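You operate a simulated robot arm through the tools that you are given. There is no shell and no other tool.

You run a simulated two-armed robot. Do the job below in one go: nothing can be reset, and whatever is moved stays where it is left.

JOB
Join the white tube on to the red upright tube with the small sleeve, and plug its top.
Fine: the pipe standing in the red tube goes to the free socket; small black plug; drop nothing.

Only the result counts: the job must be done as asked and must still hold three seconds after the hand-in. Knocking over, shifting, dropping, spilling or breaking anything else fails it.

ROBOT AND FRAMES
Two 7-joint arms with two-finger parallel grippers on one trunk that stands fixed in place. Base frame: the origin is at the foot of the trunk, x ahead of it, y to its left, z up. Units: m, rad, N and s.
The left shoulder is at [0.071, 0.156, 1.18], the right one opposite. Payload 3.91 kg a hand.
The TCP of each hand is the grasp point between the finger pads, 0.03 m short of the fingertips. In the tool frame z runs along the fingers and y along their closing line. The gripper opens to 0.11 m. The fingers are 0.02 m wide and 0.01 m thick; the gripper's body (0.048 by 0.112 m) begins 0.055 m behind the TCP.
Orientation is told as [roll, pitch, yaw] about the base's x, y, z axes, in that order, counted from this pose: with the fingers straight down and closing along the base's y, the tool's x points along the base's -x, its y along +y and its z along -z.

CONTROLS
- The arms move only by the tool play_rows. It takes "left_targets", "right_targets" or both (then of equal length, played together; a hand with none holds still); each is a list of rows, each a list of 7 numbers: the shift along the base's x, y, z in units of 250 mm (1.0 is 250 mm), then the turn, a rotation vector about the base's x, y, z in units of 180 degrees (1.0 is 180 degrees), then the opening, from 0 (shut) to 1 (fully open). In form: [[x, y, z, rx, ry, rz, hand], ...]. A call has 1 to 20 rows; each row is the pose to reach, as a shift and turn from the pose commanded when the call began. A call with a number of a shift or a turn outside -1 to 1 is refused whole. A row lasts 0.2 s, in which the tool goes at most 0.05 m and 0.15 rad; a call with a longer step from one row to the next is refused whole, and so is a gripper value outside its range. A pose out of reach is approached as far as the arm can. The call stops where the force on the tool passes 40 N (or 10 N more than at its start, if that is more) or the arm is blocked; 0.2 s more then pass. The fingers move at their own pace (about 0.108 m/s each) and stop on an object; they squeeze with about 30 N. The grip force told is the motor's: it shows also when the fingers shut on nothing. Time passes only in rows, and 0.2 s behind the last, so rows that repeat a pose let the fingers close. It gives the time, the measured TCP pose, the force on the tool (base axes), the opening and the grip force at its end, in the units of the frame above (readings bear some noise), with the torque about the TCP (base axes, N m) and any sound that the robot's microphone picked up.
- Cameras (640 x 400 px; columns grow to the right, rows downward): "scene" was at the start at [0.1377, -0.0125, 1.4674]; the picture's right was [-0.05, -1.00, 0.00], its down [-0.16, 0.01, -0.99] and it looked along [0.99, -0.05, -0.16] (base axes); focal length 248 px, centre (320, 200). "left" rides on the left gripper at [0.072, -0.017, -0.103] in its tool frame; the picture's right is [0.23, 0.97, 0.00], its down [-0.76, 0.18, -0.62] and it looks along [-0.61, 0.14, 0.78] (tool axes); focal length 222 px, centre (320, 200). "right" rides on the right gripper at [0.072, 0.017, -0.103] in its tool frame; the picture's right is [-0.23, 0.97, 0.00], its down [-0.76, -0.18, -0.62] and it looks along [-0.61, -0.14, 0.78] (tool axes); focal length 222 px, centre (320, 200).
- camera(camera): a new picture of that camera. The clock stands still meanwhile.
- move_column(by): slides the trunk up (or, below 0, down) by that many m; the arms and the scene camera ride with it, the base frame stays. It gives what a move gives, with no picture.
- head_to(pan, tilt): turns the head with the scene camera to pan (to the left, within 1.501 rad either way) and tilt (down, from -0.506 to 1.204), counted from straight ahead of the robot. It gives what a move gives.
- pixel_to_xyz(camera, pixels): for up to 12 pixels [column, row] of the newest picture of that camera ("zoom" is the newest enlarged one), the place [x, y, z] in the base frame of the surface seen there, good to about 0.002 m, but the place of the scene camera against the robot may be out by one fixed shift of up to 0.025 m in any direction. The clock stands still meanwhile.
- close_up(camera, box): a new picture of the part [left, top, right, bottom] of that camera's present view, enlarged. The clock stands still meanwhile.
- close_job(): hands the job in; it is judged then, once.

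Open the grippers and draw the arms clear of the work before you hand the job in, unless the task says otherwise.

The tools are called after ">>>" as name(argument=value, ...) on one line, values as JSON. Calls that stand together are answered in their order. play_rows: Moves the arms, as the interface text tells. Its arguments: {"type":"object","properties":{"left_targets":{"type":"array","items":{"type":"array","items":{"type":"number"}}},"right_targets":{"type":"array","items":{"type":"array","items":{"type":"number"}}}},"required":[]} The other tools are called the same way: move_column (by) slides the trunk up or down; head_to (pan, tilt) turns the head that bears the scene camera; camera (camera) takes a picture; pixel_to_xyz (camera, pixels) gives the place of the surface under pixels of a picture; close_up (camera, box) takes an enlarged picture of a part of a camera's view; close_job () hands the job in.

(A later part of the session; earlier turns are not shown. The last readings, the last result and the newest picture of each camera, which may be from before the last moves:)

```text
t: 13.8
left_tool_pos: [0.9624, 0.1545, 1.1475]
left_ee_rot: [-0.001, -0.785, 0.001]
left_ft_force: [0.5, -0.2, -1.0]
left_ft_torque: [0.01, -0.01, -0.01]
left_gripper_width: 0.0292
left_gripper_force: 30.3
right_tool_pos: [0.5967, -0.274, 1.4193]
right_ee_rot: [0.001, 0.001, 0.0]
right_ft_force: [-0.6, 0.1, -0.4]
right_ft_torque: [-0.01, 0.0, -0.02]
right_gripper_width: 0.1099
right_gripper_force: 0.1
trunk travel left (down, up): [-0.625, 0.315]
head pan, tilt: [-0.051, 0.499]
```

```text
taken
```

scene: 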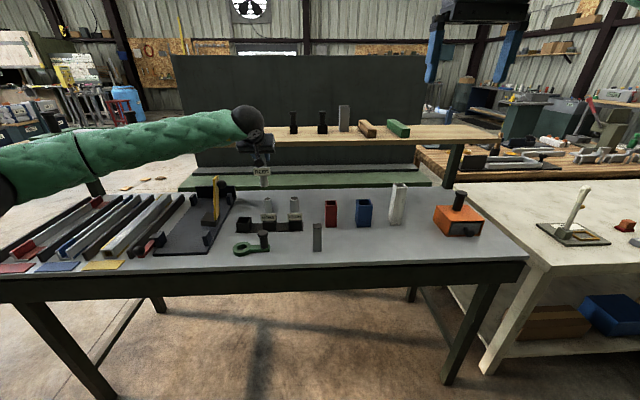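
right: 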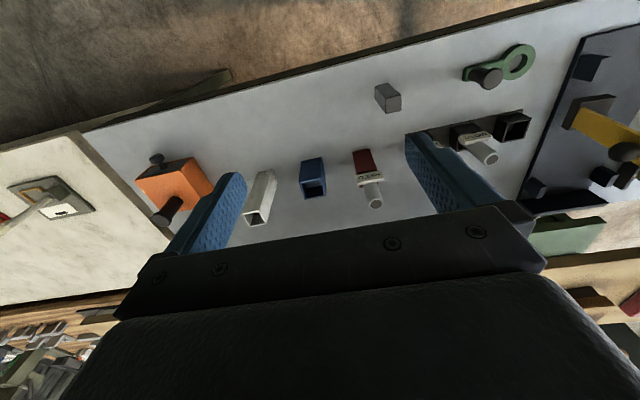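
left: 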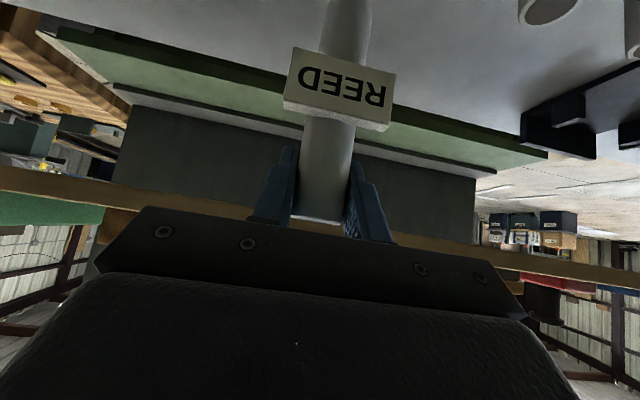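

The yellow lever's black knob is at about (0.934,0.283,1.049) after correction – close to where the hand would descend. I enlarge that area to measure it properly.

>>> close_up(camera="scene", box=[190, 130, 310, 250])

>>> camera(camera="left")

```text
3.33 times, centred on (250, 190) of scene
```

zoom: 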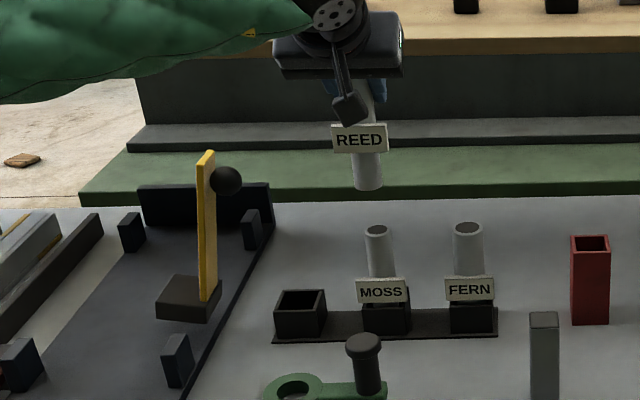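

```text
taken
```

left: 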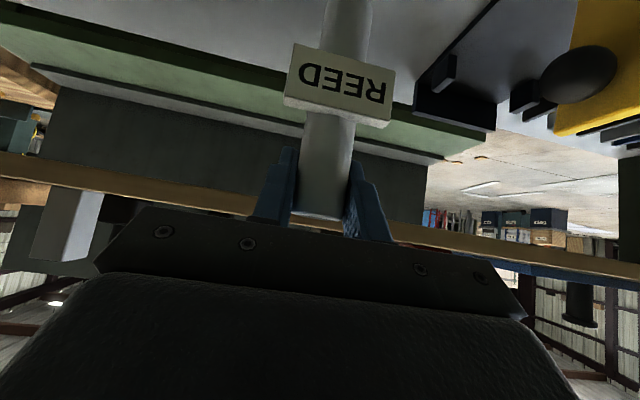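

>>> pixel_to_xyz(camera="left", pixels=[[578, 74], [545, 75], [612, 72], [578, 48], [578, 100], [560, 130], [600, 120], [620, 20], [580, 20], [630, 90], [450, 80], [500, 110]])

>>> pixel_to_xyz(camera="zoom", pixels=[[228, 180], [205, 160], [208, 200], [208, 240], [208, 290], [190, 290], [190, 320], [228, 168], [240, 180], [197, 160], [215, 155], [206, 152]])

```text
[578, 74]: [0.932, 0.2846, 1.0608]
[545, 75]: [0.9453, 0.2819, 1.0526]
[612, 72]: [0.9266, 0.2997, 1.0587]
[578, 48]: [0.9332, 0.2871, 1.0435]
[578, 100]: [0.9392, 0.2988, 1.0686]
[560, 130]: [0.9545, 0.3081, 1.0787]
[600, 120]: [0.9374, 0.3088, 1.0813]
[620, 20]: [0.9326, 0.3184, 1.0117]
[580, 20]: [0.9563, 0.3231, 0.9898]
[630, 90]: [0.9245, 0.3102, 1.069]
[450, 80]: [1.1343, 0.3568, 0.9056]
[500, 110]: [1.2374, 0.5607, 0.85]
```

```text
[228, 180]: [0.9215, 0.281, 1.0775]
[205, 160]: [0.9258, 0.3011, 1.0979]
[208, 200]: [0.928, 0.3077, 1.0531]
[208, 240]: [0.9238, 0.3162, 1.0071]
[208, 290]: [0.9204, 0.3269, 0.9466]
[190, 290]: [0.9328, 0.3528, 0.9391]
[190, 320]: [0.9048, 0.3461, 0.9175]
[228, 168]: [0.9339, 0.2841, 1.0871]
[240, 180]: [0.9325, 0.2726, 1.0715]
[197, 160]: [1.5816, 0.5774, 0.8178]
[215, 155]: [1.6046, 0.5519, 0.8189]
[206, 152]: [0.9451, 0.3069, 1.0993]
```

The knob is at roughly (0.943,0.293,1.057), radius ≈0.014, only about 0.043 m beyond the socket axis. I turn the hand 30° in yaw (body toward −y, away from the lever) while moving to a point above and slightly right of the socket.

>>> play_rows(left_targets=[[0, 0.0, 0, 0, 0, 0.04, 0], [0, 0.0, 0, 0, 0, 0.08, 0], [0, 0.06, 0, 0, 0, 0.12, 0], [0, 0.14, 0, 0, 0, 0.15, 0], [-0.005, 0.22, 0, 0, 0, 0.1667, 0], [-0.005, 0.32, 0, 0, 0, 0.1667, 0], [-0.005, 0.32, 0, 0, 0, 0.1667, 0]])

>>> camera(camera="left")

>>> close_up(camera="scene", box=[190, 130, 310, 250])

```text
t: 15.4
left_tool_pos: [0.9617, 0.2353, 1.1473]
left_ee_rot: [0.002, -0.785, 0.521]
left_ft_force: [-0.1, -0.5, -1.4]
left_ft_torque: [0.01, -0.02, 0.0]
left_gripper_width: 0.0289
left_gripper_force: 29.9
right_tool_pos: [0.5984, -0.2756, 1.4188]
right_ee_rot: [0.002, 0.001, -0.001]
right_ft_force: [0.7, 0.2, -0.7]
right_ft_torque: [0.04, -0.01, 0.02]
right_gripper_width: 0.1098
right_gripper_force: 0.1
trunk travel left (down, up): [-0.625, 0.315]
head pan, tilt: [-0.051, 0.499]
```

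```text
taken
```

left: 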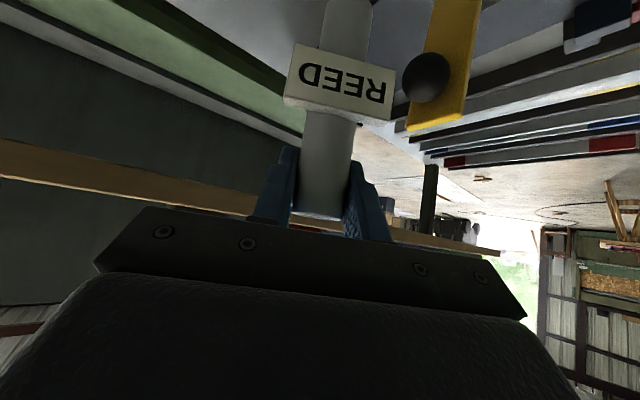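

```text
3.33 times, centred on (250, 190) of scene
```

zoom: 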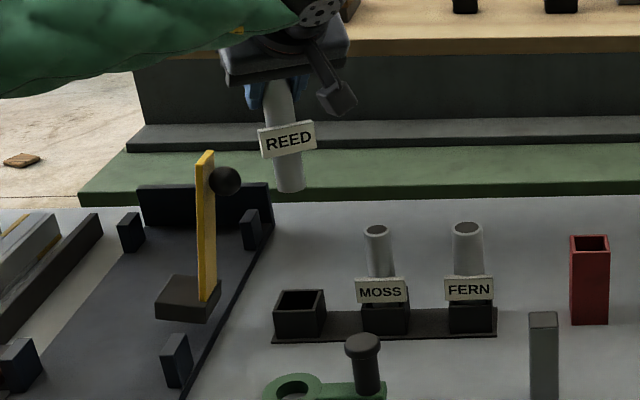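

The hand is yawed 0.52 rad and the pipe still vertical (same lean as the MOSS pipe in the picture). I query the knob, lever and socket again from these views.

>>> pixel_to_xyz(camera="left", pixels=[[427, 76], [405, 76], [449, 78], [427, 55], [427, 99], [415, 120], [460, 110], [450, 30]])

>>> pixel_to_xyz(camera="zoom", pixels=[[278, 312], [323, 311], [300, 291], [282, 291], [319, 291], [300, 311], [291, 189], [278, 185], [302, 185], [290, 175], [300, 300], [270, 80]])

>>> close_up(camera="scene", box=[230, 170, 310, 240])

```text
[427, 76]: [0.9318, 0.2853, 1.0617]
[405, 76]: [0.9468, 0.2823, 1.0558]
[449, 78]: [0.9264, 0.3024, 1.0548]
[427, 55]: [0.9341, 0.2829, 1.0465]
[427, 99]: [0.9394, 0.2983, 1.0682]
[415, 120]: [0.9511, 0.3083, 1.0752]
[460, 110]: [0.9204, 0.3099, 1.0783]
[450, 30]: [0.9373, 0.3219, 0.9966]
```

```text
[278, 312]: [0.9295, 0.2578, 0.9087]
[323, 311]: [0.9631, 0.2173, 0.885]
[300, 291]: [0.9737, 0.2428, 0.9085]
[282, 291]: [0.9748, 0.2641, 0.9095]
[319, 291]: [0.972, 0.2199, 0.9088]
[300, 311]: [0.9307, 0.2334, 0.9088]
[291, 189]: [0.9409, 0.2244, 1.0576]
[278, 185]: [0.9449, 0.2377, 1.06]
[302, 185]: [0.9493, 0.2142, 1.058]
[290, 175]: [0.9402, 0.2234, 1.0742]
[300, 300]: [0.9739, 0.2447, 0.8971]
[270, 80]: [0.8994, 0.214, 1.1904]
```

```text
5.71 times, centred on (270, 205) of scene
```

zoom: 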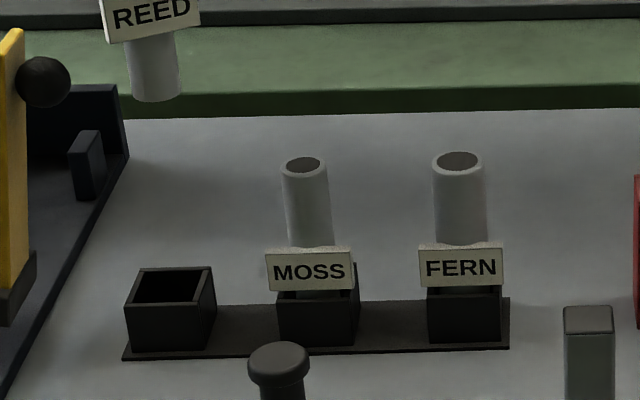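

I query the socket rim corners and pipe end in this newest enlarged picture for relative alignment.

>>> pixel_to_xyz(camera="zoom", pixels=[[128, 306], [195, 303], [146, 269], [210, 268], [160, 305], [178, 269], [136, 290], [205, 288], [130, 90], [180, 88], [155, 95], [155, 60]])

>>> pixel_to_xyz(camera="zoom", pixels=[[134, 306], [187, 304], [150, 272], [205, 271], [140, 298], [197, 294], [300, 155], [282, 166], [326, 162], [305, 174], [305, 200], [286, 200]])

```text
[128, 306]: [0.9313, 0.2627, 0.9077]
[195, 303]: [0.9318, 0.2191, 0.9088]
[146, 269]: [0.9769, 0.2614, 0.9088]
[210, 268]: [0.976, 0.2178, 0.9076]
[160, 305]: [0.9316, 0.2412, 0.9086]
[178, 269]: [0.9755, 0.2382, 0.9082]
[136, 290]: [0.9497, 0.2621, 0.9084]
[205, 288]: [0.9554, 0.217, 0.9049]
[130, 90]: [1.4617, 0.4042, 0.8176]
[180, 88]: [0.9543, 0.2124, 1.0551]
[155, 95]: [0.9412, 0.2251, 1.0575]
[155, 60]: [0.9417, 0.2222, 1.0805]
```

```text
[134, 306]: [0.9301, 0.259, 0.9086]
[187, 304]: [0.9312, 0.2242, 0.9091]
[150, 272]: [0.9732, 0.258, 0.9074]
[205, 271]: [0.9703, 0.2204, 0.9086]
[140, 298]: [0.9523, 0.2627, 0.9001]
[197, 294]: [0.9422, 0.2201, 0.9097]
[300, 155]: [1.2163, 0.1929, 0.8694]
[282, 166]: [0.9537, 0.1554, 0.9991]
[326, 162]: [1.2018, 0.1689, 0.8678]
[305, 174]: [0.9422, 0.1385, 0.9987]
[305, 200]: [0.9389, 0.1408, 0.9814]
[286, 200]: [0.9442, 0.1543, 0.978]
```

Relative to the pipe, the socket centre is about +0.014 in y and −0.001 in x. I descend at the present y (well clear of the knob) until the pipe end is ~10 mm above the rim, then shift over the socket.

>>> play_rows(left_targets=[[0, 0, -0.1, 0, 0, 0, 0], [0, 0, -0.2, 0, 0, 0, 0], [0, 0, -0.3, 0, 0, 0, 0], [0, 0, -0.4, 0, 0, 0, 0], [0, 0, -0.48, 0, 0, 0, 0], [0, 0, -0.535, 0, 0, 0, 0], [-0.003, 0.03, -0.535, 0, 0, 0, 0], [-0.005, 0.057, -0.535, 0, 0, 0, 0], [-0.005, 0.057, -0.535, 0, 0, 0, 0]])

>>> close_up(camera="scene", box=[220, 160, 300, 240])

>>> camera(camera="left")

```text
t: 17.4
left_tool_pos: [0.9589, 0.2507, 1.0145]
left_ee_rot: [0.002, -0.785, 0.524]
left_ft_force: [0.9, 0.3, -0.9]
left_ft_torque: [0.0, 0.02, 0.02]
left_gripper_width: 0.0292
left_gripper_force: 30.3
right_tool_pos: [0.5973, -0.276, 1.4213]
right_ee_rot: [-0.002, -0.002, 0.002]
right_ft_force: [-0.4, 0.8, -0.3]
right_ft_torque: [0.0, 0.0, 0.02]
right_gripper_width: 0.1098
right_gripper_force: 0.0
trunk travel left (down, up): [-0.625, 0.315]
head pan, tilt: [-0.051, 0.499]
```

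```text
5.00 times, centred on (260, 200) of scene
```

zoom: 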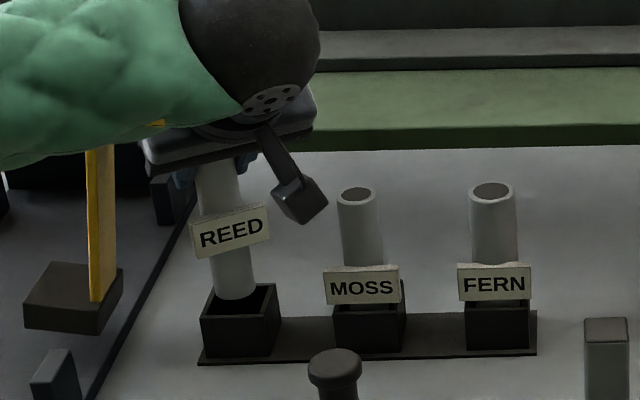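

```text
taken
```

left: 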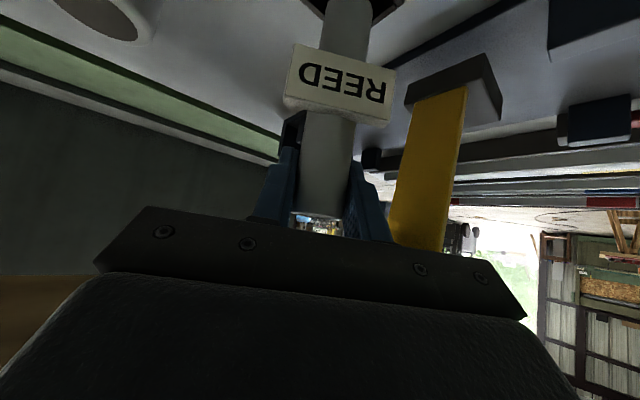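

The pipe end hangs just above the socket rim at zoom (235,298). I query pipe and rim points to verify the centring before lowering.

>>> pixel_to_xyz(camera="zoom", pixels=[[234, 297], [215, 285], [254, 285], [234, 280], [232, 260], [211, 260], [251, 260], [204, 320], [268, 317], [276, 288], [262, 290], [214, 292]])

>>> close_up(camera="scene", box=[235, 200, 285, 235])

```text
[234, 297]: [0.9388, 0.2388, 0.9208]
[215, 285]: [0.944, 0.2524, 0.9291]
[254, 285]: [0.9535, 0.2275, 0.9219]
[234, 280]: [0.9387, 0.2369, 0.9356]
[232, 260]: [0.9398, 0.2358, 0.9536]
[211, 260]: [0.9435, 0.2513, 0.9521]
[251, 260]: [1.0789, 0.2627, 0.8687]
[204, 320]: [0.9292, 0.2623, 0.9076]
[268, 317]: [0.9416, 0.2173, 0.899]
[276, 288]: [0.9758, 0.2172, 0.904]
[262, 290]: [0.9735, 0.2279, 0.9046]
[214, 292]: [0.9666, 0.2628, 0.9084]
```

```text
11.43 times, centred on (260, 218) of scene
```

zoom: 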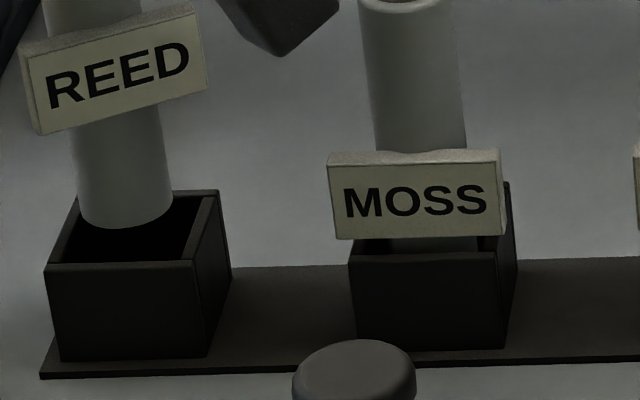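

The pipe is within about 2 mm of the socket centre (inner clearance about ±4 mm). I correct by (+1.5,−1.5) mm and lower slowly to just above the socket floor.

>>> play_rows(left_targets=[[0.006, -0.006, 0, 0, 0, 0, 0], [0.006, -0.006, -0.03, 0, 0, 0, 0], [0.006, -0.006, -0.06, 0, 0, 0, 0], [0.006, -0.006, -0.09, 0, 0, 0, 0], [0.006, -0.006, -0.12, 0, 0, 0, 0], [0.006, -0.006, -0.15, 0, 0, 0, 0], [0.006, -0.006, -0.175, 0, 0, 0, 0], [0.006, -0.006, -0.175, 0, 0, 0, 0]])

>>> close_up(camera="scene", box=[220, 160, 300, 240])

>>> camera(camera="left")

```text
t: 19.2
left_tool_pos: [0.959, 0.2489, 0.9704]
left_ee_rot: [0.0, -0.785, 0.525]
left_ft_force: [-0.4, -0.5, -0.4]
left_ft_torque: [-0.04, 0.05, -0.01]
left_gripper_width: 0.0288
left_gripper_force: 30.5
right_tool_pos: [0.5975, -0.2745, 1.4183]
right_ee_rot: [-0.001, -0.002, 0.001]
right_ft_force: [-0.1, -0.3, 0.3]
right_ft_torque: [0.01, 0.02, -0.02]
right_gripper_width: 0.11
right_gripper_force: 0.1
trunk travel left (down, up): [-0.625, 0.315]
head pan, tilt: [-0.051, 0.499]
```

```text
5.00 times, centred on (260, 200) of scene
```

zoom: 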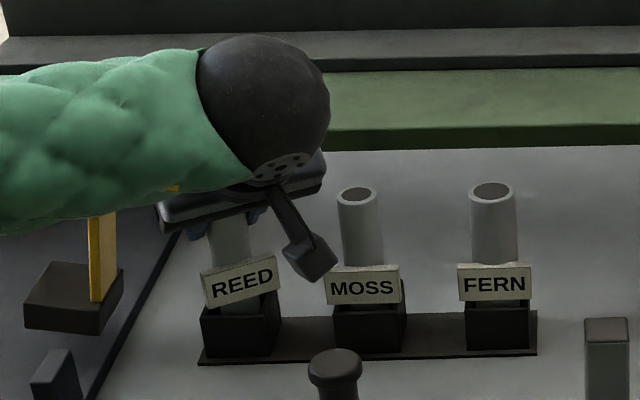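

```text
taken
```

left: 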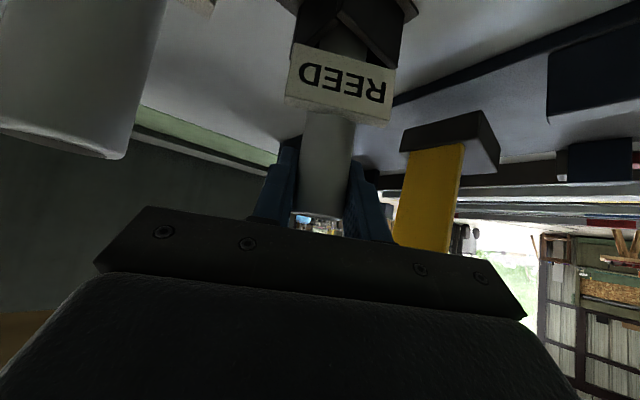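

Pipe is inside the socket with no side force (torques ≈0). I lower in 1.5 mm steps to find the floor contact.

>>> play_rows(left_targets=[[0, 0, -0.006, 0, 0, 0, 0], [0, 0, -0.012, 0, 0, 0, 0], [0, 0, -0.018, 0, 0, 0, 0], [0, 0, -0.018, 0, 0, 0, 0]])

```text
t: 20.2
left_tool_pos: [0.9606, 0.2494, 0.9653]
left_ee_rot: [0.0, -0.786, 0.523]
left_ft_force: [-0.1, 0.3, -0.7]
left_ft_torque: [-0.01, -0.03, 0.01]
left_gripper_width: 0.029
left_gripper_force: 30.2
right_tool_pos: [0.597, -0.2734, 1.4186]
right_ee_rot: [-0.001, -0.001, 0.001]
right_ft_force: [-0.6, 0.4, 0.0]
right_ft_torque: [0.02, 0.03, 0.01]
right_gripper_width: 0.1101
right_gripper_force: 0.1
trunk travel left (down, up): [-0.625, 0.315]
head pan, tilt: [-0.051, 0.499]
```

>>> play_rows(left_targets=[[0, 0, -0.005, 0, 0, 0, 0], [0, 0, -0.01, 0, 0, 0, 0], [0, 0, -0.01, 0, 0, 0, 0]])

```text
t: 21.0
left_tool_pos: [0.9605, 0.2483, 0.9634]
left_ee_rot: [0.0, -0.785, 0.525]
left_ft_force: [1.0, 0.5, 2.4]
left_ft_torque: [0.06, -0.11, 0.02]
left_gripper_width: 0.029
left_gripper_force: 29.9
right_tool_pos: [0.5966, -0.2743, 1.4216]
right_ee_rot: [0.0, -0.001, 0.002]
right_ft_force: [0.1, 0.2, 0.3]
right_ft_torque: [-0.01, 0.0, 0.0]
right_gripper_width: 0.1103
right_gripper_force: 0.0
trunk travel left (down, up): [-0.625, 0.315]
head pan, tilt: [-0.051, 0.499]
```

Contact just begins (2.4 N upward), so the pipe stands on the socket floor. I open the fingers modestly to ~0.05 m and check.

>>> play_rows(left_targets=[[0, 0, 0, 0, 0, 0, 0.32], [0, 0, 0, 0, 0, 0, 0.42], [0, 0, 0, 0, 0, 0, 0.46], [0, 0, 0, 0, 0, 0, 0.46]])

>>> camera(camera="left")

>>> close_up(camera="scene", box=[220, 160, 300, 240])

```text
t: 22.0
left_tool_pos: [0.9612, 0.2477, 0.9623]
left_ee_rot: [-0.001, -0.785, 0.523]
left_ft_force: [0.0, -0.1, 0.1]
left_ft_torque: [0.01, 0.01, -0.01]
left_gripper_width: 0.0506
left_gripper_force: 0.0
right_tool_pos: [0.5964, -0.2747, 1.4191]
right_ee_rot: [0.0, 0.0, 0.001]
right_ft_force: [0.0, 0.2, -0.1]
right_ft_torque: [-0.02, 0.0, -0.01]
right_gripper_width: 0.1099
right_gripper_force: 0.0
trunk travel left (down, up): [-0.625, 0.315]
head pan, tilt: [-0.051, 0.499]
```

```text
taken
```

left: 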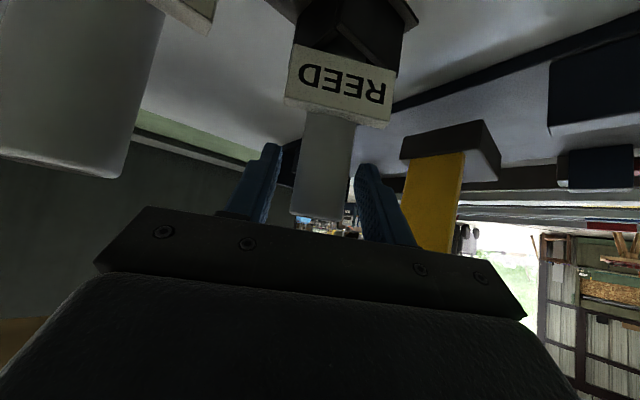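

```text
5.00 times, centred on (260, 200) of scene
```

zoom: 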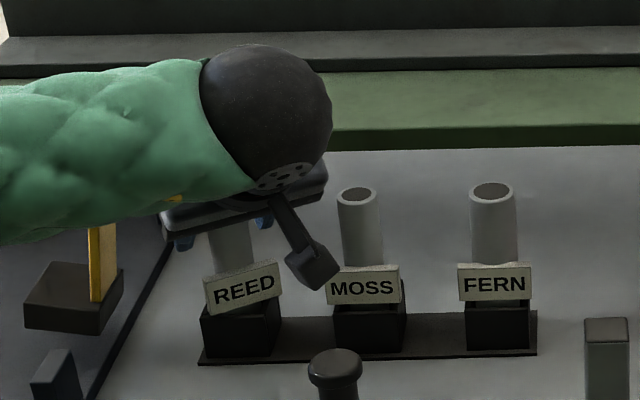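

The pipe stands free between the open fingers. I withdraw the hand backwards along its own axis.

>>> play_rows(left_targets=[[-0.05, -0.029, 0.058, 0, 0, 0, 0.46], [-0.11, -0.0635, 0.127, 0, 0, 0, 0.46], [-0.19, -0.11, 0.219, 0, 0, 0, 0.46], [-0.29, -0.167, 0.335, 0, 0, 0, 0.46], [-0.39, -0.225, 0.45, 0, 0, 0, 0.46], [-0.48, -0.28, 0.56, 0, 0, 0, 0.46], [-0.48, -0.28, 0.56, 0, 0, 0, 0.46]])

>>> camera(camera="scene")

>>> close_up(camera="scene", box=[220, 160, 300, 240])

```text
t: 23.6
left_tool_pos: [0.8404, 0.1787, 1.1026]
left_ee_rot: [0.001, -0.784, 0.522]
left_ft_force: [-1.0, 0.5, -0.1]
left_ft_torque: [0.03, -0.03, 0.01]
left_gripper_width: 0.0508
left_gripper_force: 0.1
right_tool_pos: [0.5983, -0.2742, 1.4208]
right_ee_rot: [0.001, 0.001, 0.001]
right_ft_force: [-0.2, -0.2, -0.1]
right_ft_torque: [0.0, -0.01, 0.0]
right_gripper_width: 0.11
right_gripper_force: 0.2
trunk travel left (down, up): [-0.625, 0.315]
head pan, tilt: [-0.051, 0.499]
```

```text
taken
```

scene: 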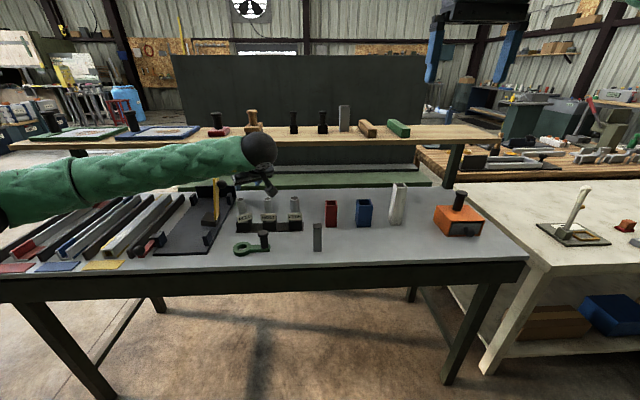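

```text
5.00 times, centred on (260, 200) of scene
```

zoom: 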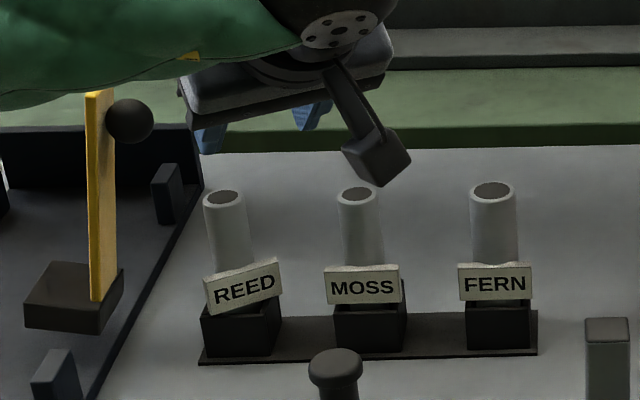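

REED now stands in the formerly free socket. I retire the left arm up and back (undoing its yaw) and bring the right arm toward the sleeve with a 45° forward pitch.

>>> play_rows(left_targets=[[-0.06, 0.0, 0.12, 0, 0, 0, 0.6], [-0.15, 0.02, 0.26, 0, 0, -0.02, 0.6], [-0.25, 0.05, 0.4, 0, 0, -0.05, 0.6], [-0.36, 0.08, 0.54, 0, 0, -0.08, 0.6], [-0.47, 0.12, 0.66, 0, 0, -0.11, 0.6], [-0.58, 0.16, 0.78, 0, 0, -0.14, 0.6], [-0.68, 0.2, 0.9, 0, 0, -0.1667, 0.6], [-0.76, 0.24, 1.0, 0, 0, -0.1667, 0.6], [-0.76, 0.24, 1.0, 0, 0, -0.1667, 0.6]], right_targets=[[0, 0, -0.05, 0, -0.03, 0, 1], [0, 0, -0.15, 0, -0.06, 0, 1], [0, 0.02, -0.3, 0, -0.09, 0, 1], [0.02, 0.08, -0.45, 0, -0.12, 0, 1], [0.06, 0.16, -0.6, 0, -0.15, 0, 1], [0.1, 0.25, -0.72, 0, -0.18, 0, 1], [0.14, 0.34, -0.84, 0, -0.21, 0, 1], [0.18, 0.42, -0.94, 0, -0.24, 0, 1], [0.2, 0.48, -1.0, 0, -0.25, 0, 1]])

>>> camera(camera="scene")

>>> camera(camera="right")

```text
t: 25.6
left_tool_pos: [0.6513, 0.2392, 1.3537]
left_ee_rot: [-0.002, -0.785, 0.0]
left_ft_force: [-0.2, 0.0, -0.1]
left_ft_torque: [-0.04, -0.03, 0.01]
left_gripper_width: 0.0661
left_gripper_force: 0.1
right_tool_pos: [0.6482, -0.1552, 1.169]
right_ee_rot: [0.001, -0.785, -0.001]
right_ft_force: [-0.1, 0.1, 0.0]
right_ft_torque: [0.01, -0.04, 0.0]
right_gripper_width: 0.11
right_gripper_force: 0.0
trunk travel left (down, up): [-0.625, 0.315]
head pan, tilt: [-0.051, 0.499]
```

```text
taken
```

scene: 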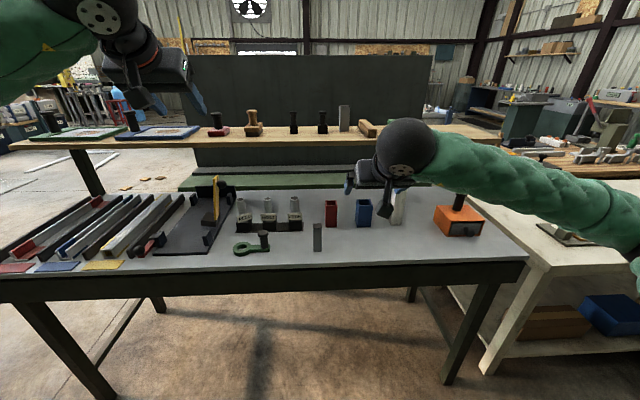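

```text
taken
```

right: 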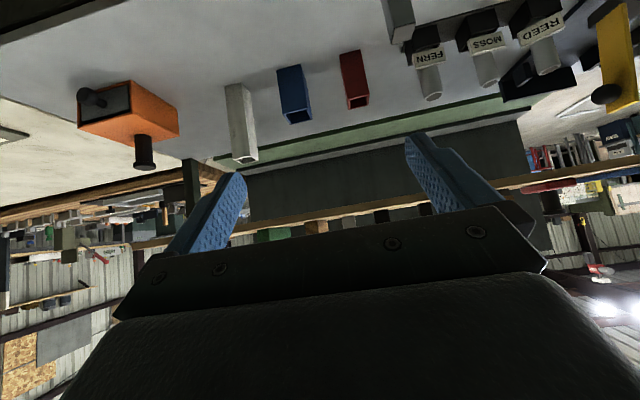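

Now I move the right hand to a standoff 0.12 m behind and above the sleeve along the tool axis.

>>> play_rows(right_targets=[[0.05, 0.09, -0.1, 0, 0, 0, 0.8], [0.11, 0.17, -0.2, 0, 0, 0, 0.8], [0.17, 0.26, -0.31, 0, 0, 0, 0.8], [0.23, 0.34, -0.42, 0, 0, 0, 0.8], [0.29, 0.42, -0.52, 0, 0, 0, 0.8], [0.353, 0.501, -0.612, 0, 0, 0, 0.8], [0.353, 0.501, -0.612, 0, 0, 0, 0.8]])

>>> camera(camera="right")

>>> camera(camera="scene")

```text
t: 27.2
left_tool_pos: [0.6494, 0.2392, 1.3545]
left_ee_rot: [0.0, -0.783, 0.001]
left_ft_force: [-0.2, -0.2, 1.0]
left_ft_torque: [0.01, 0.02, 0.02]
left_gripper_width: 0.0658
left_gripper_force: 0.0
right_tool_pos: [0.7376, -0.0318, 1.0191]
right_ee_rot: [0.001, -0.787, 0.0]
right_ft_force: [-0.4, -0.2, -0.9]
right_ft_torque: [-0.01, 0.0, -0.04]
right_gripper_width: 0.0884
right_gripper_force: 0.1
trunk travel left (down, up): [-0.625, 0.315]
head pan, tilt: [-0.051, 0.499]
```

```text
taken
```

right: 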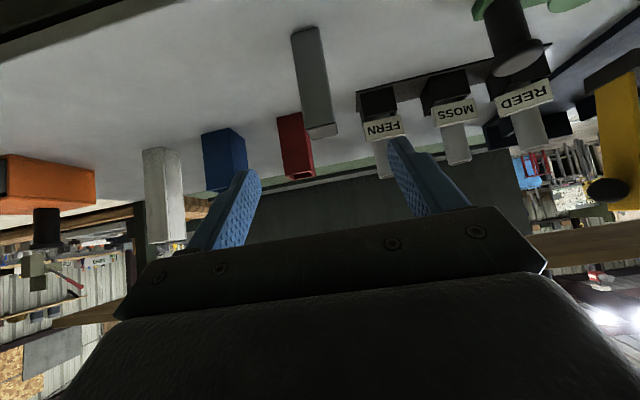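

```text
taken
```

scene: 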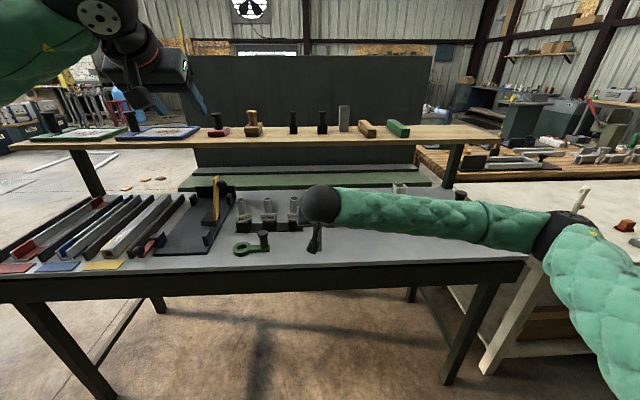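

The forearm lies across the right side of the desk in the scene picture (elbow near (550,230)). I check its height against the orange box and white tube, and query the sleeve with the right camera.

>>> pixel_to_xyz(camera="scene", pixels=[[330, 205], [400, 210], [450, 220], [500, 230], [550, 235], [590, 240], [480, 250], [430, 235], [620, 330], [400, 186]])

>>> pixel_to_xyz(camera="right", pixels=[[296, 60], [328, 60], [312, 60], [315, 100], [300, 100], [331, 100], [310, 132], [335, 126], [322, 129], [322, 136], [312, 30], [308, 140]])

```text
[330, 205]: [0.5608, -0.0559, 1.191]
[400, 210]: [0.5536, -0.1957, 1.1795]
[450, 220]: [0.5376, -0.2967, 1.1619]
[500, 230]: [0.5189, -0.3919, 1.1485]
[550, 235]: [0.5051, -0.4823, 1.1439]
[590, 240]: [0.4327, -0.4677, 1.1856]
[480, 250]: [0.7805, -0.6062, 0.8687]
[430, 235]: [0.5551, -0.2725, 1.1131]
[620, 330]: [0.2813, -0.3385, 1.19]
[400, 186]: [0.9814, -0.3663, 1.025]
```

```text
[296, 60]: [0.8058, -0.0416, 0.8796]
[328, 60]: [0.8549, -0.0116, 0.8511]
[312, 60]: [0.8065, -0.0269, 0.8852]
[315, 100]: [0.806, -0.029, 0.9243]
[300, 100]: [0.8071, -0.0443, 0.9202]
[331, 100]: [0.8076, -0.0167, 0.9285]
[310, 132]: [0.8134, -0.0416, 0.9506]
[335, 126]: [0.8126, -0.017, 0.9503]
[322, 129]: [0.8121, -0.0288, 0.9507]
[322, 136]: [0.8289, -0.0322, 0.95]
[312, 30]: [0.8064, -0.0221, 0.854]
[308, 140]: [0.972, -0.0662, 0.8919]
```

Sleeve measured: front face x=0.806, y from −0.044 to −0.016, so centre (0.820,−0.030), top 0.951; forearm is well off the desk. I advance along the tool axis to the sleeve's upper part.

>>> play_rows(right_targets=[[0.08, 0.003, -0.085, 0, 0, 0, 0.8], [0.16, 0.004, -0.17, 0, 0, 0, 0.8], [0.23, 0.004, -0.245, 0, 0, 0, 0.8], [0.29, 0.004, -0.308, 0, 0, 0, 0.8], [0.332, 0.004, -0.352, 0, 0, 0, 0.8], [0.332, 0.004, -0.352, 0, 0, 0, 0.8]])

>>> camera(camera="right")

```text
t: 28.6
left_tool_pos: [0.6498, 0.2398, 1.3539]
left_ee_rot: [0.0, -0.786, -0.003]
left_ft_force: [0.5, -0.4, -0.6]
left_ft_torque: [0.02, -0.03, 0.01]
left_gripper_width: 0.0661
left_gripper_force: 0.1
right_tool_pos: [0.821, -0.0281, 0.928]
right_ee_rot: [0.0, -0.786, 0.0]
right_ft_force: [0.0, 0.0, -0.5]
right_ft_torque: [-0.02, 0.0, -0.03]
right_gripper_width: 0.0879
right_gripper_force: 0.1
trunk travel left (down, up): [-0.625, 0.315]
head pan, tilt: [-0.051, 0.499]
```

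```text
taken
```

right: 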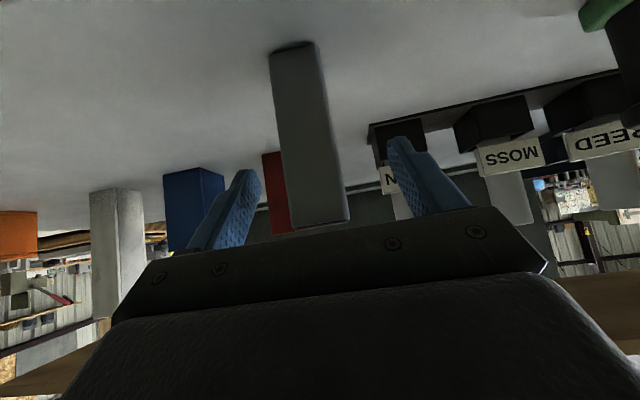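

The sleeve is between the fingers, maybe 2 mm to the right of centre. I correct y by −1.5 mm and shut.

>>> play_rows(right_targets=[[0, -0.006, 0.004, 0, 0, 0, 0.6], [0, -0.006, 0.004, 0, 0, 0, 0.4], [0, -0.006, 0.004, 0, 0, 0, 0.3], [0, -0.006, 0.004, 0, 0, 0, 0.0], [0, -0.006, 0.004, 0, 0, 0, 0.0]])

>>> camera(camera="right")

```text
t: 29.8
left_tool_pos: [0.6513, 0.2386, 1.3541]
left_ee_rot: [-0.001, -0.785, 0.0]
left_ft_force: [0.6, 0.4, -1.1]
left_ft_torque: [0.04, -0.03, -0.02]
left_gripper_width: 0.066
left_gripper_force: 0.0
right_tool_pos: [0.8209, -0.029, 0.9296]
right_ee_rot: [-0.001, -0.784, 0.001]
right_ft_force: [-0.6, -1.0, -0.2]
right_ft_torque: [-0.02, 0.0, 0.01]
right_gripper_width: 0.0294
right_gripper_force: 30.2
trunk travel left (down, up): [-0.625, 0.315]
head pan, tilt: [-0.051, 0.499]
```

```text
taken
```

right: 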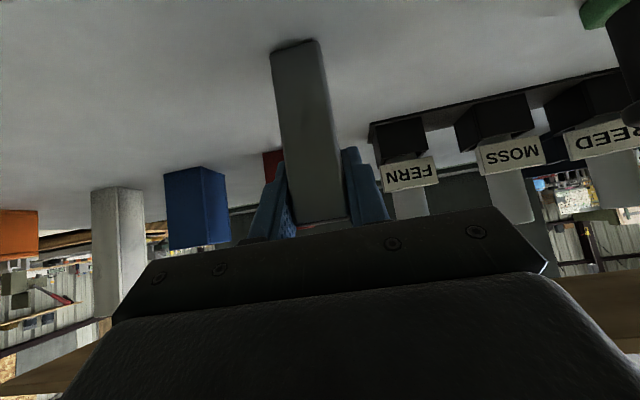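

Sleeve gripped (width 0.0294, 30 N). I lift it straight up 0.13 m.

>>> play_rows(right_targets=[[0, 0, 0.04, 0, 0, 0, 0], [0, 0, 0.12, 0, 0, 0, 0], [0, 0, 0.22, 0, 0, 0, 0], [0, 0, 0.32, 0, 0, 0, 0], [0, 0, 0.42, 0, 0, 0, 0], [0, 0, 0.52, 0, 0, 0, 0], [0, 0, 0.52, 0, 0, 0, 0]])

>>> camera(camera="right")

>>> camera(camera="scene")

```text
t: 31.4
left_tool_pos: [0.6507, 0.2397, 1.3551]
left_ee_rot: [-0.001, -0.784, -0.001]
left_ft_force: [1.5, -0.3, 0.6]
left_ft_torque: [0.0, -0.02, -0.01]
left_gripper_width: 0.0661
left_gripper_force: 0.1
right_tool_pos: [0.82, -0.0303, 1.0588]
right_ee_rot: [0.0, -0.783, -0.001]
right_ft_force: [0.2, -0.1, -1.7]
right_ft_torque: [0.02, -0.04, -0.01]
right_gripper_width: 0.0298
right_gripper_force: 30.3
trunk travel left (down, up): [-0.625, 0.315]
head pan, tilt: [-0.051, 0.499]
```

```text
taken
```

right: 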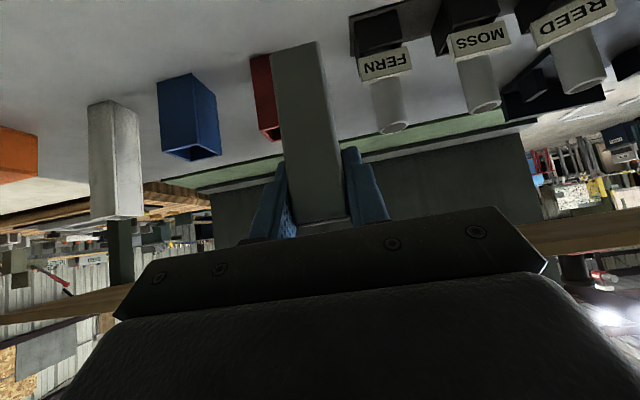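

```text
taken
```

scene: 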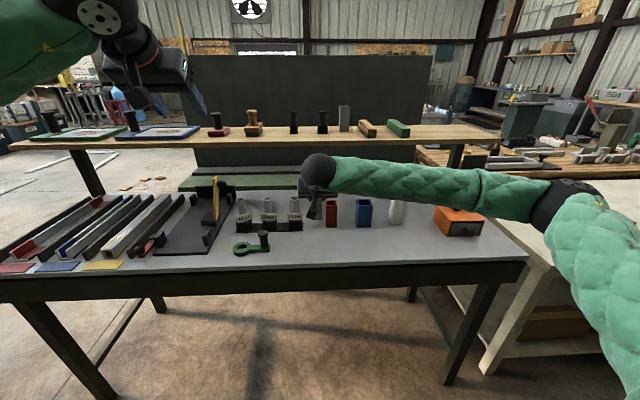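

Sleeve held upright. I query the red tube again from this right-camera view before carrying the sleeve over it.

>>> close_up(camera="right", box=[230, 30, 350, 230])

>>> pixel_to_xyz(camera="right", pixels=[[252, 70], [262, 70], [270, 70], [260, 110], [268, 110], [262, 132], [275, 130], [265, 139], [258, 120], [272, 140], [255, 100], [274, 138]])

```text
2.00 times, centred on (290, 130) of right
```

zoom: 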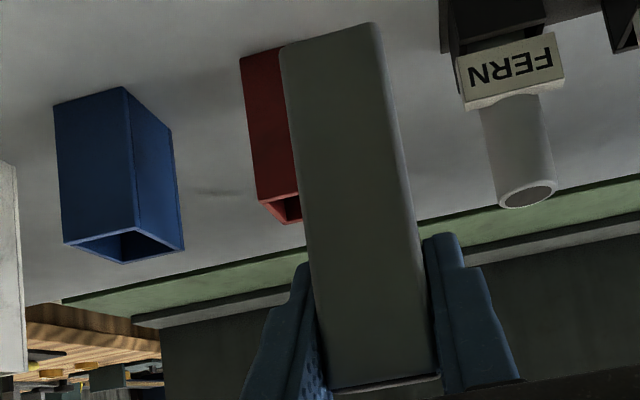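

```text
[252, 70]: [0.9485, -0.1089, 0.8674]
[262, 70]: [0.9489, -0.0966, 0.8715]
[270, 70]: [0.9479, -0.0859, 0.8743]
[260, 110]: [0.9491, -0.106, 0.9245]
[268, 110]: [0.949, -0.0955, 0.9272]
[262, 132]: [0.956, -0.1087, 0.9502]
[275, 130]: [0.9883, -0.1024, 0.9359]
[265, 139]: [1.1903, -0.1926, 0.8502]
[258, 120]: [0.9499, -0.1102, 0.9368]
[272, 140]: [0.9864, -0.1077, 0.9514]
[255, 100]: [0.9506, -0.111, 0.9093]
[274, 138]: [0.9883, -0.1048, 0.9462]
```

Red tube: front x=0.949, right side y≈−0.111, so centre ≈(0.970,−0.0905). I carry the sleeve over it, its lower end about 29 mm above the rim.

>>> play_rows(right_targets=[[0.08, -0.03, 0, 0, 0, 0, 0], [0.2, -0.08, 0, 0, 0, 0, 0], [0.33, -0.13, 0, 0, 0, 0, 0], [0.46, -0.18, 0, 0, 0, 0, 0], [0.56, -0.225, 0, 0, 0, 0, 0], [0.602, -0.242, 0, 0, 0, 0, 0], [0.602, -0.242, 0, 0, 0, 0, 0]])

>>> close_up(camera="scene", box=[290, 140, 390, 240])

>>> camera(camera="right")

```text
t: 33.0
left_tool_pos: [0.6499, 0.2398, 1.3538]
left_ee_rot: [0.0, -0.785, 0.001]
left_ft_force: [-0.1, -0.4, 0.6]
left_ft_torque: [0.03, -0.01, -0.01]
left_gripper_width: 0.066
left_gripper_force: 0.0
right_tool_pos: [0.9703, -0.0893, 1.0613]
right_ee_rot: [-0.001, -0.785, 0.0]
right_ft_force: [0.4, 0.4, -0.9]
right_ft_torque: [-0.01, -0.03, 0.01]
right_gripper_width: 0.0297
right_gripper_force: 29.7
trunk travel left (down, up): [-0.625, 0.315]
head pan, tilt: [-0.051, 0.499]
```

```text
4.00 times, centred on (340, 190) of scene
```

zoom: 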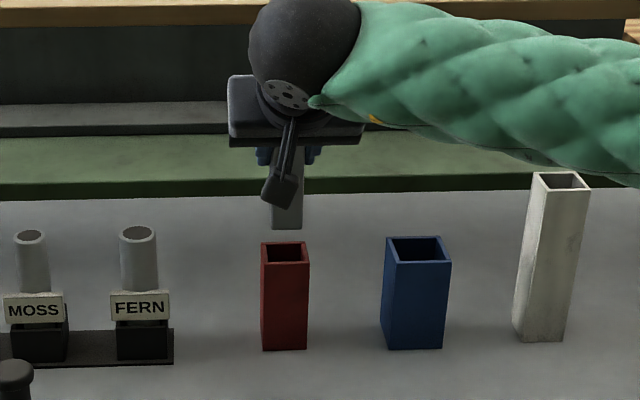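

```text
taken
```

right: 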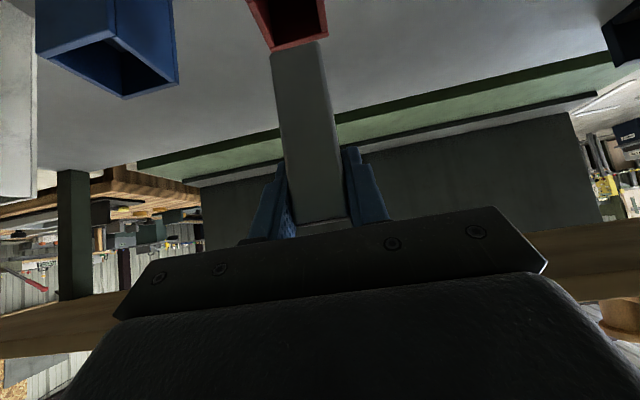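

The sleeve hangs over the red tube. I query sleeve lower end, red rim corners, and the forearm's lower side near the white tube.

>>> pixel_to_xyz(camera="zoom", pixels=[[273, 226], [301, 227], [287, 227], [273, 210], [301, 210], [264, 262], [305, 262], [264, 243], [305, 243], [285, 262], [560, 160], [480, 140]])

>>> close_up(camera="scene", box=[315, 185, 355, 235])

>>> close_up(camera="right", box=[230, 0, 350, 75])

```text
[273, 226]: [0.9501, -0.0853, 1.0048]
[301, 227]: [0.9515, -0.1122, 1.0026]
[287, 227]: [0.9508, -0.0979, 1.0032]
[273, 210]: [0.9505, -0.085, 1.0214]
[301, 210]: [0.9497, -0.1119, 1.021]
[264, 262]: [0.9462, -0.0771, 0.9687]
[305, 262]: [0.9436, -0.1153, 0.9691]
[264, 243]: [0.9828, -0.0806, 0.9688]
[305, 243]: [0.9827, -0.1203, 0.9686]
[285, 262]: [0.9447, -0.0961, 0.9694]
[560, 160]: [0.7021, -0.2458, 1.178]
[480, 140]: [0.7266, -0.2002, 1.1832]
```

```text
8.00 times, centred on (335, 210) of scene
```

zoom: 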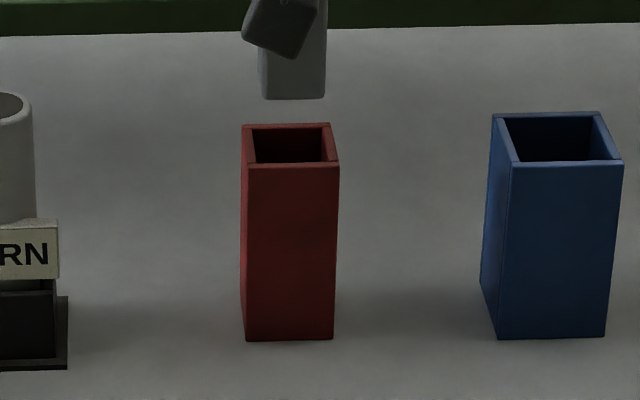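

```text
5.33 times, centred on (290, 38) of right
```

zoom: 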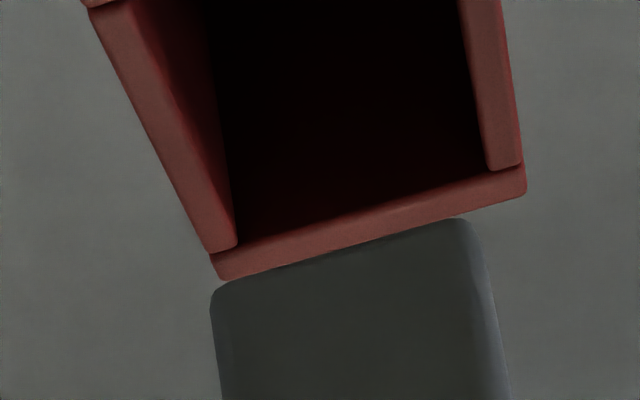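

I query the rim and sleeve edges in this right-camera enlargement too.

>>> pixel_to_xyz(camera="zoom", pixels=[[225, 255], [510, 180], [100, 5], [500, 100], [160, 120], [350, 225], [222, 300], [465, 235], [345, 262], [215, 140], [475, 100], [245, 238]])

>>> close_up(camera="scene", box=[315, 185, 355, 235])

>>> pixel_to_xyz(camera="zoom", pixels=[[248, 164], [336, 162], [246, 128], [332, 127], [256, 157], [326, 156], [256, 131], [323, 129], [268, 94], [323, 94], [296, 95], [290, 165]])

```text
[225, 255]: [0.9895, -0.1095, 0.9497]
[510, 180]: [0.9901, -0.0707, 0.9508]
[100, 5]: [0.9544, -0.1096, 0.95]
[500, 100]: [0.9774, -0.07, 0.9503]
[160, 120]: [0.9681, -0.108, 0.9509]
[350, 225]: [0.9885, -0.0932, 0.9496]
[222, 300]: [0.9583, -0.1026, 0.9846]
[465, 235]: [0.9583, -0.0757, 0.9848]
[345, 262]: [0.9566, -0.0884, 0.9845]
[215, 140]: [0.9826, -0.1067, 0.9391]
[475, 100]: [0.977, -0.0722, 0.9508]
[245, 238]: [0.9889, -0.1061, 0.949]
```

```text
8.00 times, centred on (335, 210) of scene
```

zoom: 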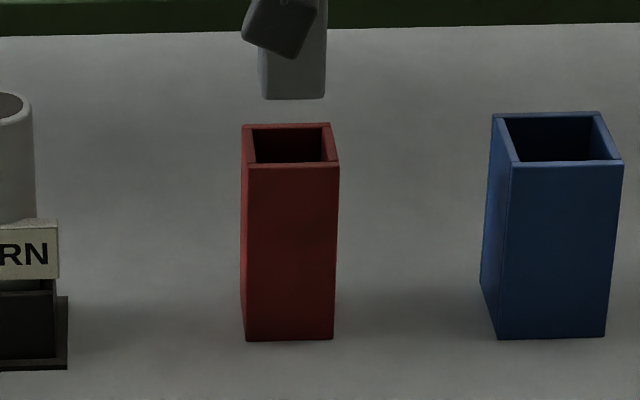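

```text
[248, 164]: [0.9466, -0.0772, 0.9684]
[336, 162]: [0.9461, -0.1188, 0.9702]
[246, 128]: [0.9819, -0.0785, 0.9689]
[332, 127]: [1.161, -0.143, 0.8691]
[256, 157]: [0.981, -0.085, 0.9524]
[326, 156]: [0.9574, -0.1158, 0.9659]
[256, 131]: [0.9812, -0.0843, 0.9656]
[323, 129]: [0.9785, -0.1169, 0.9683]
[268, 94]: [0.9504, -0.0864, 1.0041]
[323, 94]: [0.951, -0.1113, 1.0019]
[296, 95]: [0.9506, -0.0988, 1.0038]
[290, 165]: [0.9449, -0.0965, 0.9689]
```

Both cameras agree within 1-2 mm that the sleeve is centred (clearance ±2.5 mm). I lower to about 5 mm above the rim and recheck.

>>> play_rows(right_targets=[[-0.003, -0.001, -0.03, 0, 0, 0, 0], [-0.003, -0.001, -0.07, 0, 0, 0, 0], [-0.003, -0.001, -0.11, 0, 0, 0, 0], [-0.003, -0.001, -0.11, 0, 0, 0, 0]])

>>> close_up(camera="scene", box=[315, 185, 355, 235])

>>> close_up(camera="right", box=[230, 0, 350, 75])

```text
t: 34.0
left_tool_pos: [0.6514, 0.2394, 1.3541]
left_ee_rot: [-0.001, -0.785, -0.001]
left_ft_force: [-0.2, 0.1, 0.7]
left_ft_torque: [0.0, 0.03, 0.0]
left_gripper_width: 0.066
left_gripper_force: 0.1
right_tool_pos: [0.969, -0.091, 1.0323]
right_ee_rot: [0.001, -0.786, 0.001]
right_ft_force: [-0.4, 0.2, -0.7]
right_ft_torque: [-0.02, 0.05, 0.03]
right_gripper_width: 0.0294
right_gripper_force: 30.0
trunk travel left (down, up): [-0.625, 0.315]
head pan, tilt: [-0.051, 0.499]
```

```text
8.00 times, centred on (335, 210) of scene
```

zoom: 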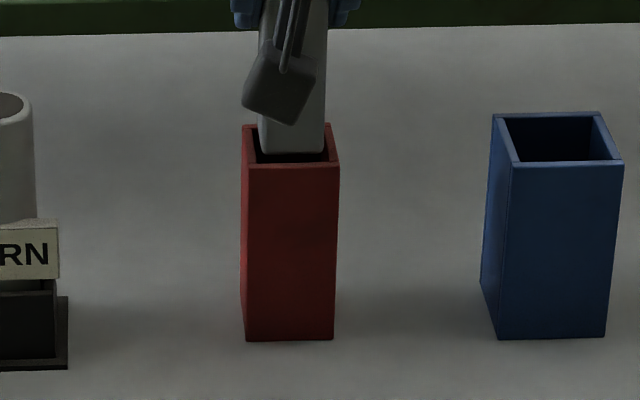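

```text
5.33 times, centred on (290, 38) of right
```

zoom: 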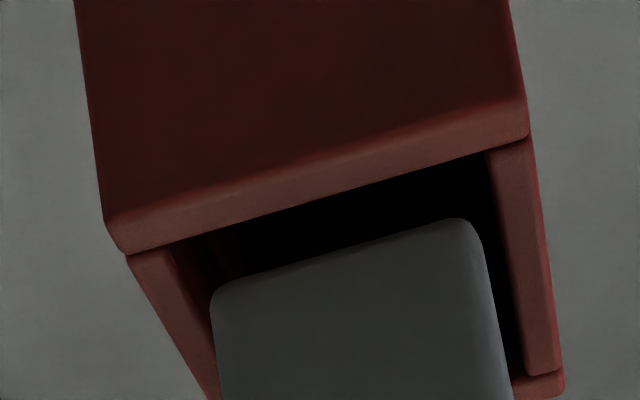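

The lower end is just over the opening. I query sleeve front edge and rim inner edges in this close view.

>>> pixel_to_xyz(camera="zoom", pixels=[[222, 300], [465, 235], [345, 265], [185, 290], [530, 250], [300, 195], [160, 225], [470, 130], [545, 360], [540, 385], [180, 300], [505, 200]])

```text
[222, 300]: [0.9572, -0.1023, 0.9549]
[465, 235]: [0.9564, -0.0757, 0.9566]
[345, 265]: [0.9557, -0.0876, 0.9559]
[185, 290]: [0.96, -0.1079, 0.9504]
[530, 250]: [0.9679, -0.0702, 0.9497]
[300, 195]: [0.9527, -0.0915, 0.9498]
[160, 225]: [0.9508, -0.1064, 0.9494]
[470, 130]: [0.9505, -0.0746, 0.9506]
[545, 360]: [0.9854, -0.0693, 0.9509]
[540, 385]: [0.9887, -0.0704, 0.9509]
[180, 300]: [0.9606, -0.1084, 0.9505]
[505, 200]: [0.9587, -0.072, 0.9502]
```

Gaps are ≈3 mm front and ≈1-2 mm sides, so the sleeve will enter. I nudge −0.8 mm in y and lower in small steps into the tube.

>>> play_rows(right_targets=[[-0.002, -0.003, -0.012, 0, 0, 0, 0], [-0.002, -0.003, -0.024, 0, 0, 0, 0], [-0.002, -0.003, -0.036, 0, 0, 0, 0], [-0.002, -0.003, -0.048, 0, 0, 0, 0], [-0.002, -0.003, -0.06, 0, 0, 0, 0], [-0.002, -0.003, -0.06, 0, 0, 0, 0]])

>>> close_up(camera="scene", box=[315, 185, 355, 235])

```text
t: 35.4
left_tool_pos: [0.6503, 0.239, 1.3534]
left_ee_rot: [0.0, -0.786, 0.002]
left_ft_force: [-0.9, 0.0, 0.2]
left_ft_torque: [0.05, 0.02, -0.02]
left_gripper_width: 0.066
left_gripper_force: 0.0
right_tool_pos: [0.9701, -0.0912, 1.0178]
right_ee_rot: [0.0, -0.786, 0.001]
right_ft_force: [0.0, -0.2, -0.9]
right_ft_torque: [0.0, 0.01, 0.03]
right_gripper_width: 0.03
right_gripper_force: 30.1
trunk travel left (down, up): [-0.625, 0.315]
head pan, tilt: [-0.051, 0.499]
```

```text
8.00 times, centred on (335, 210) of scene
```

zoom: 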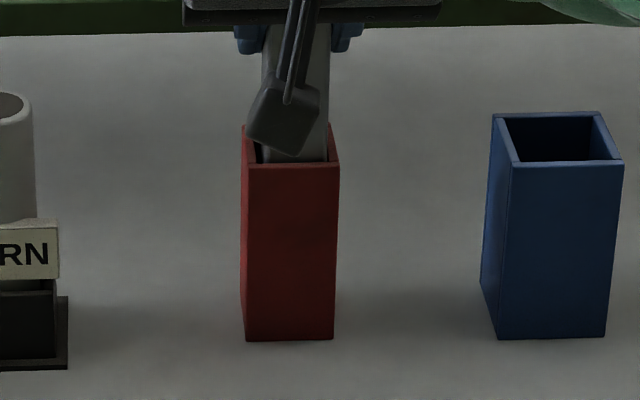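

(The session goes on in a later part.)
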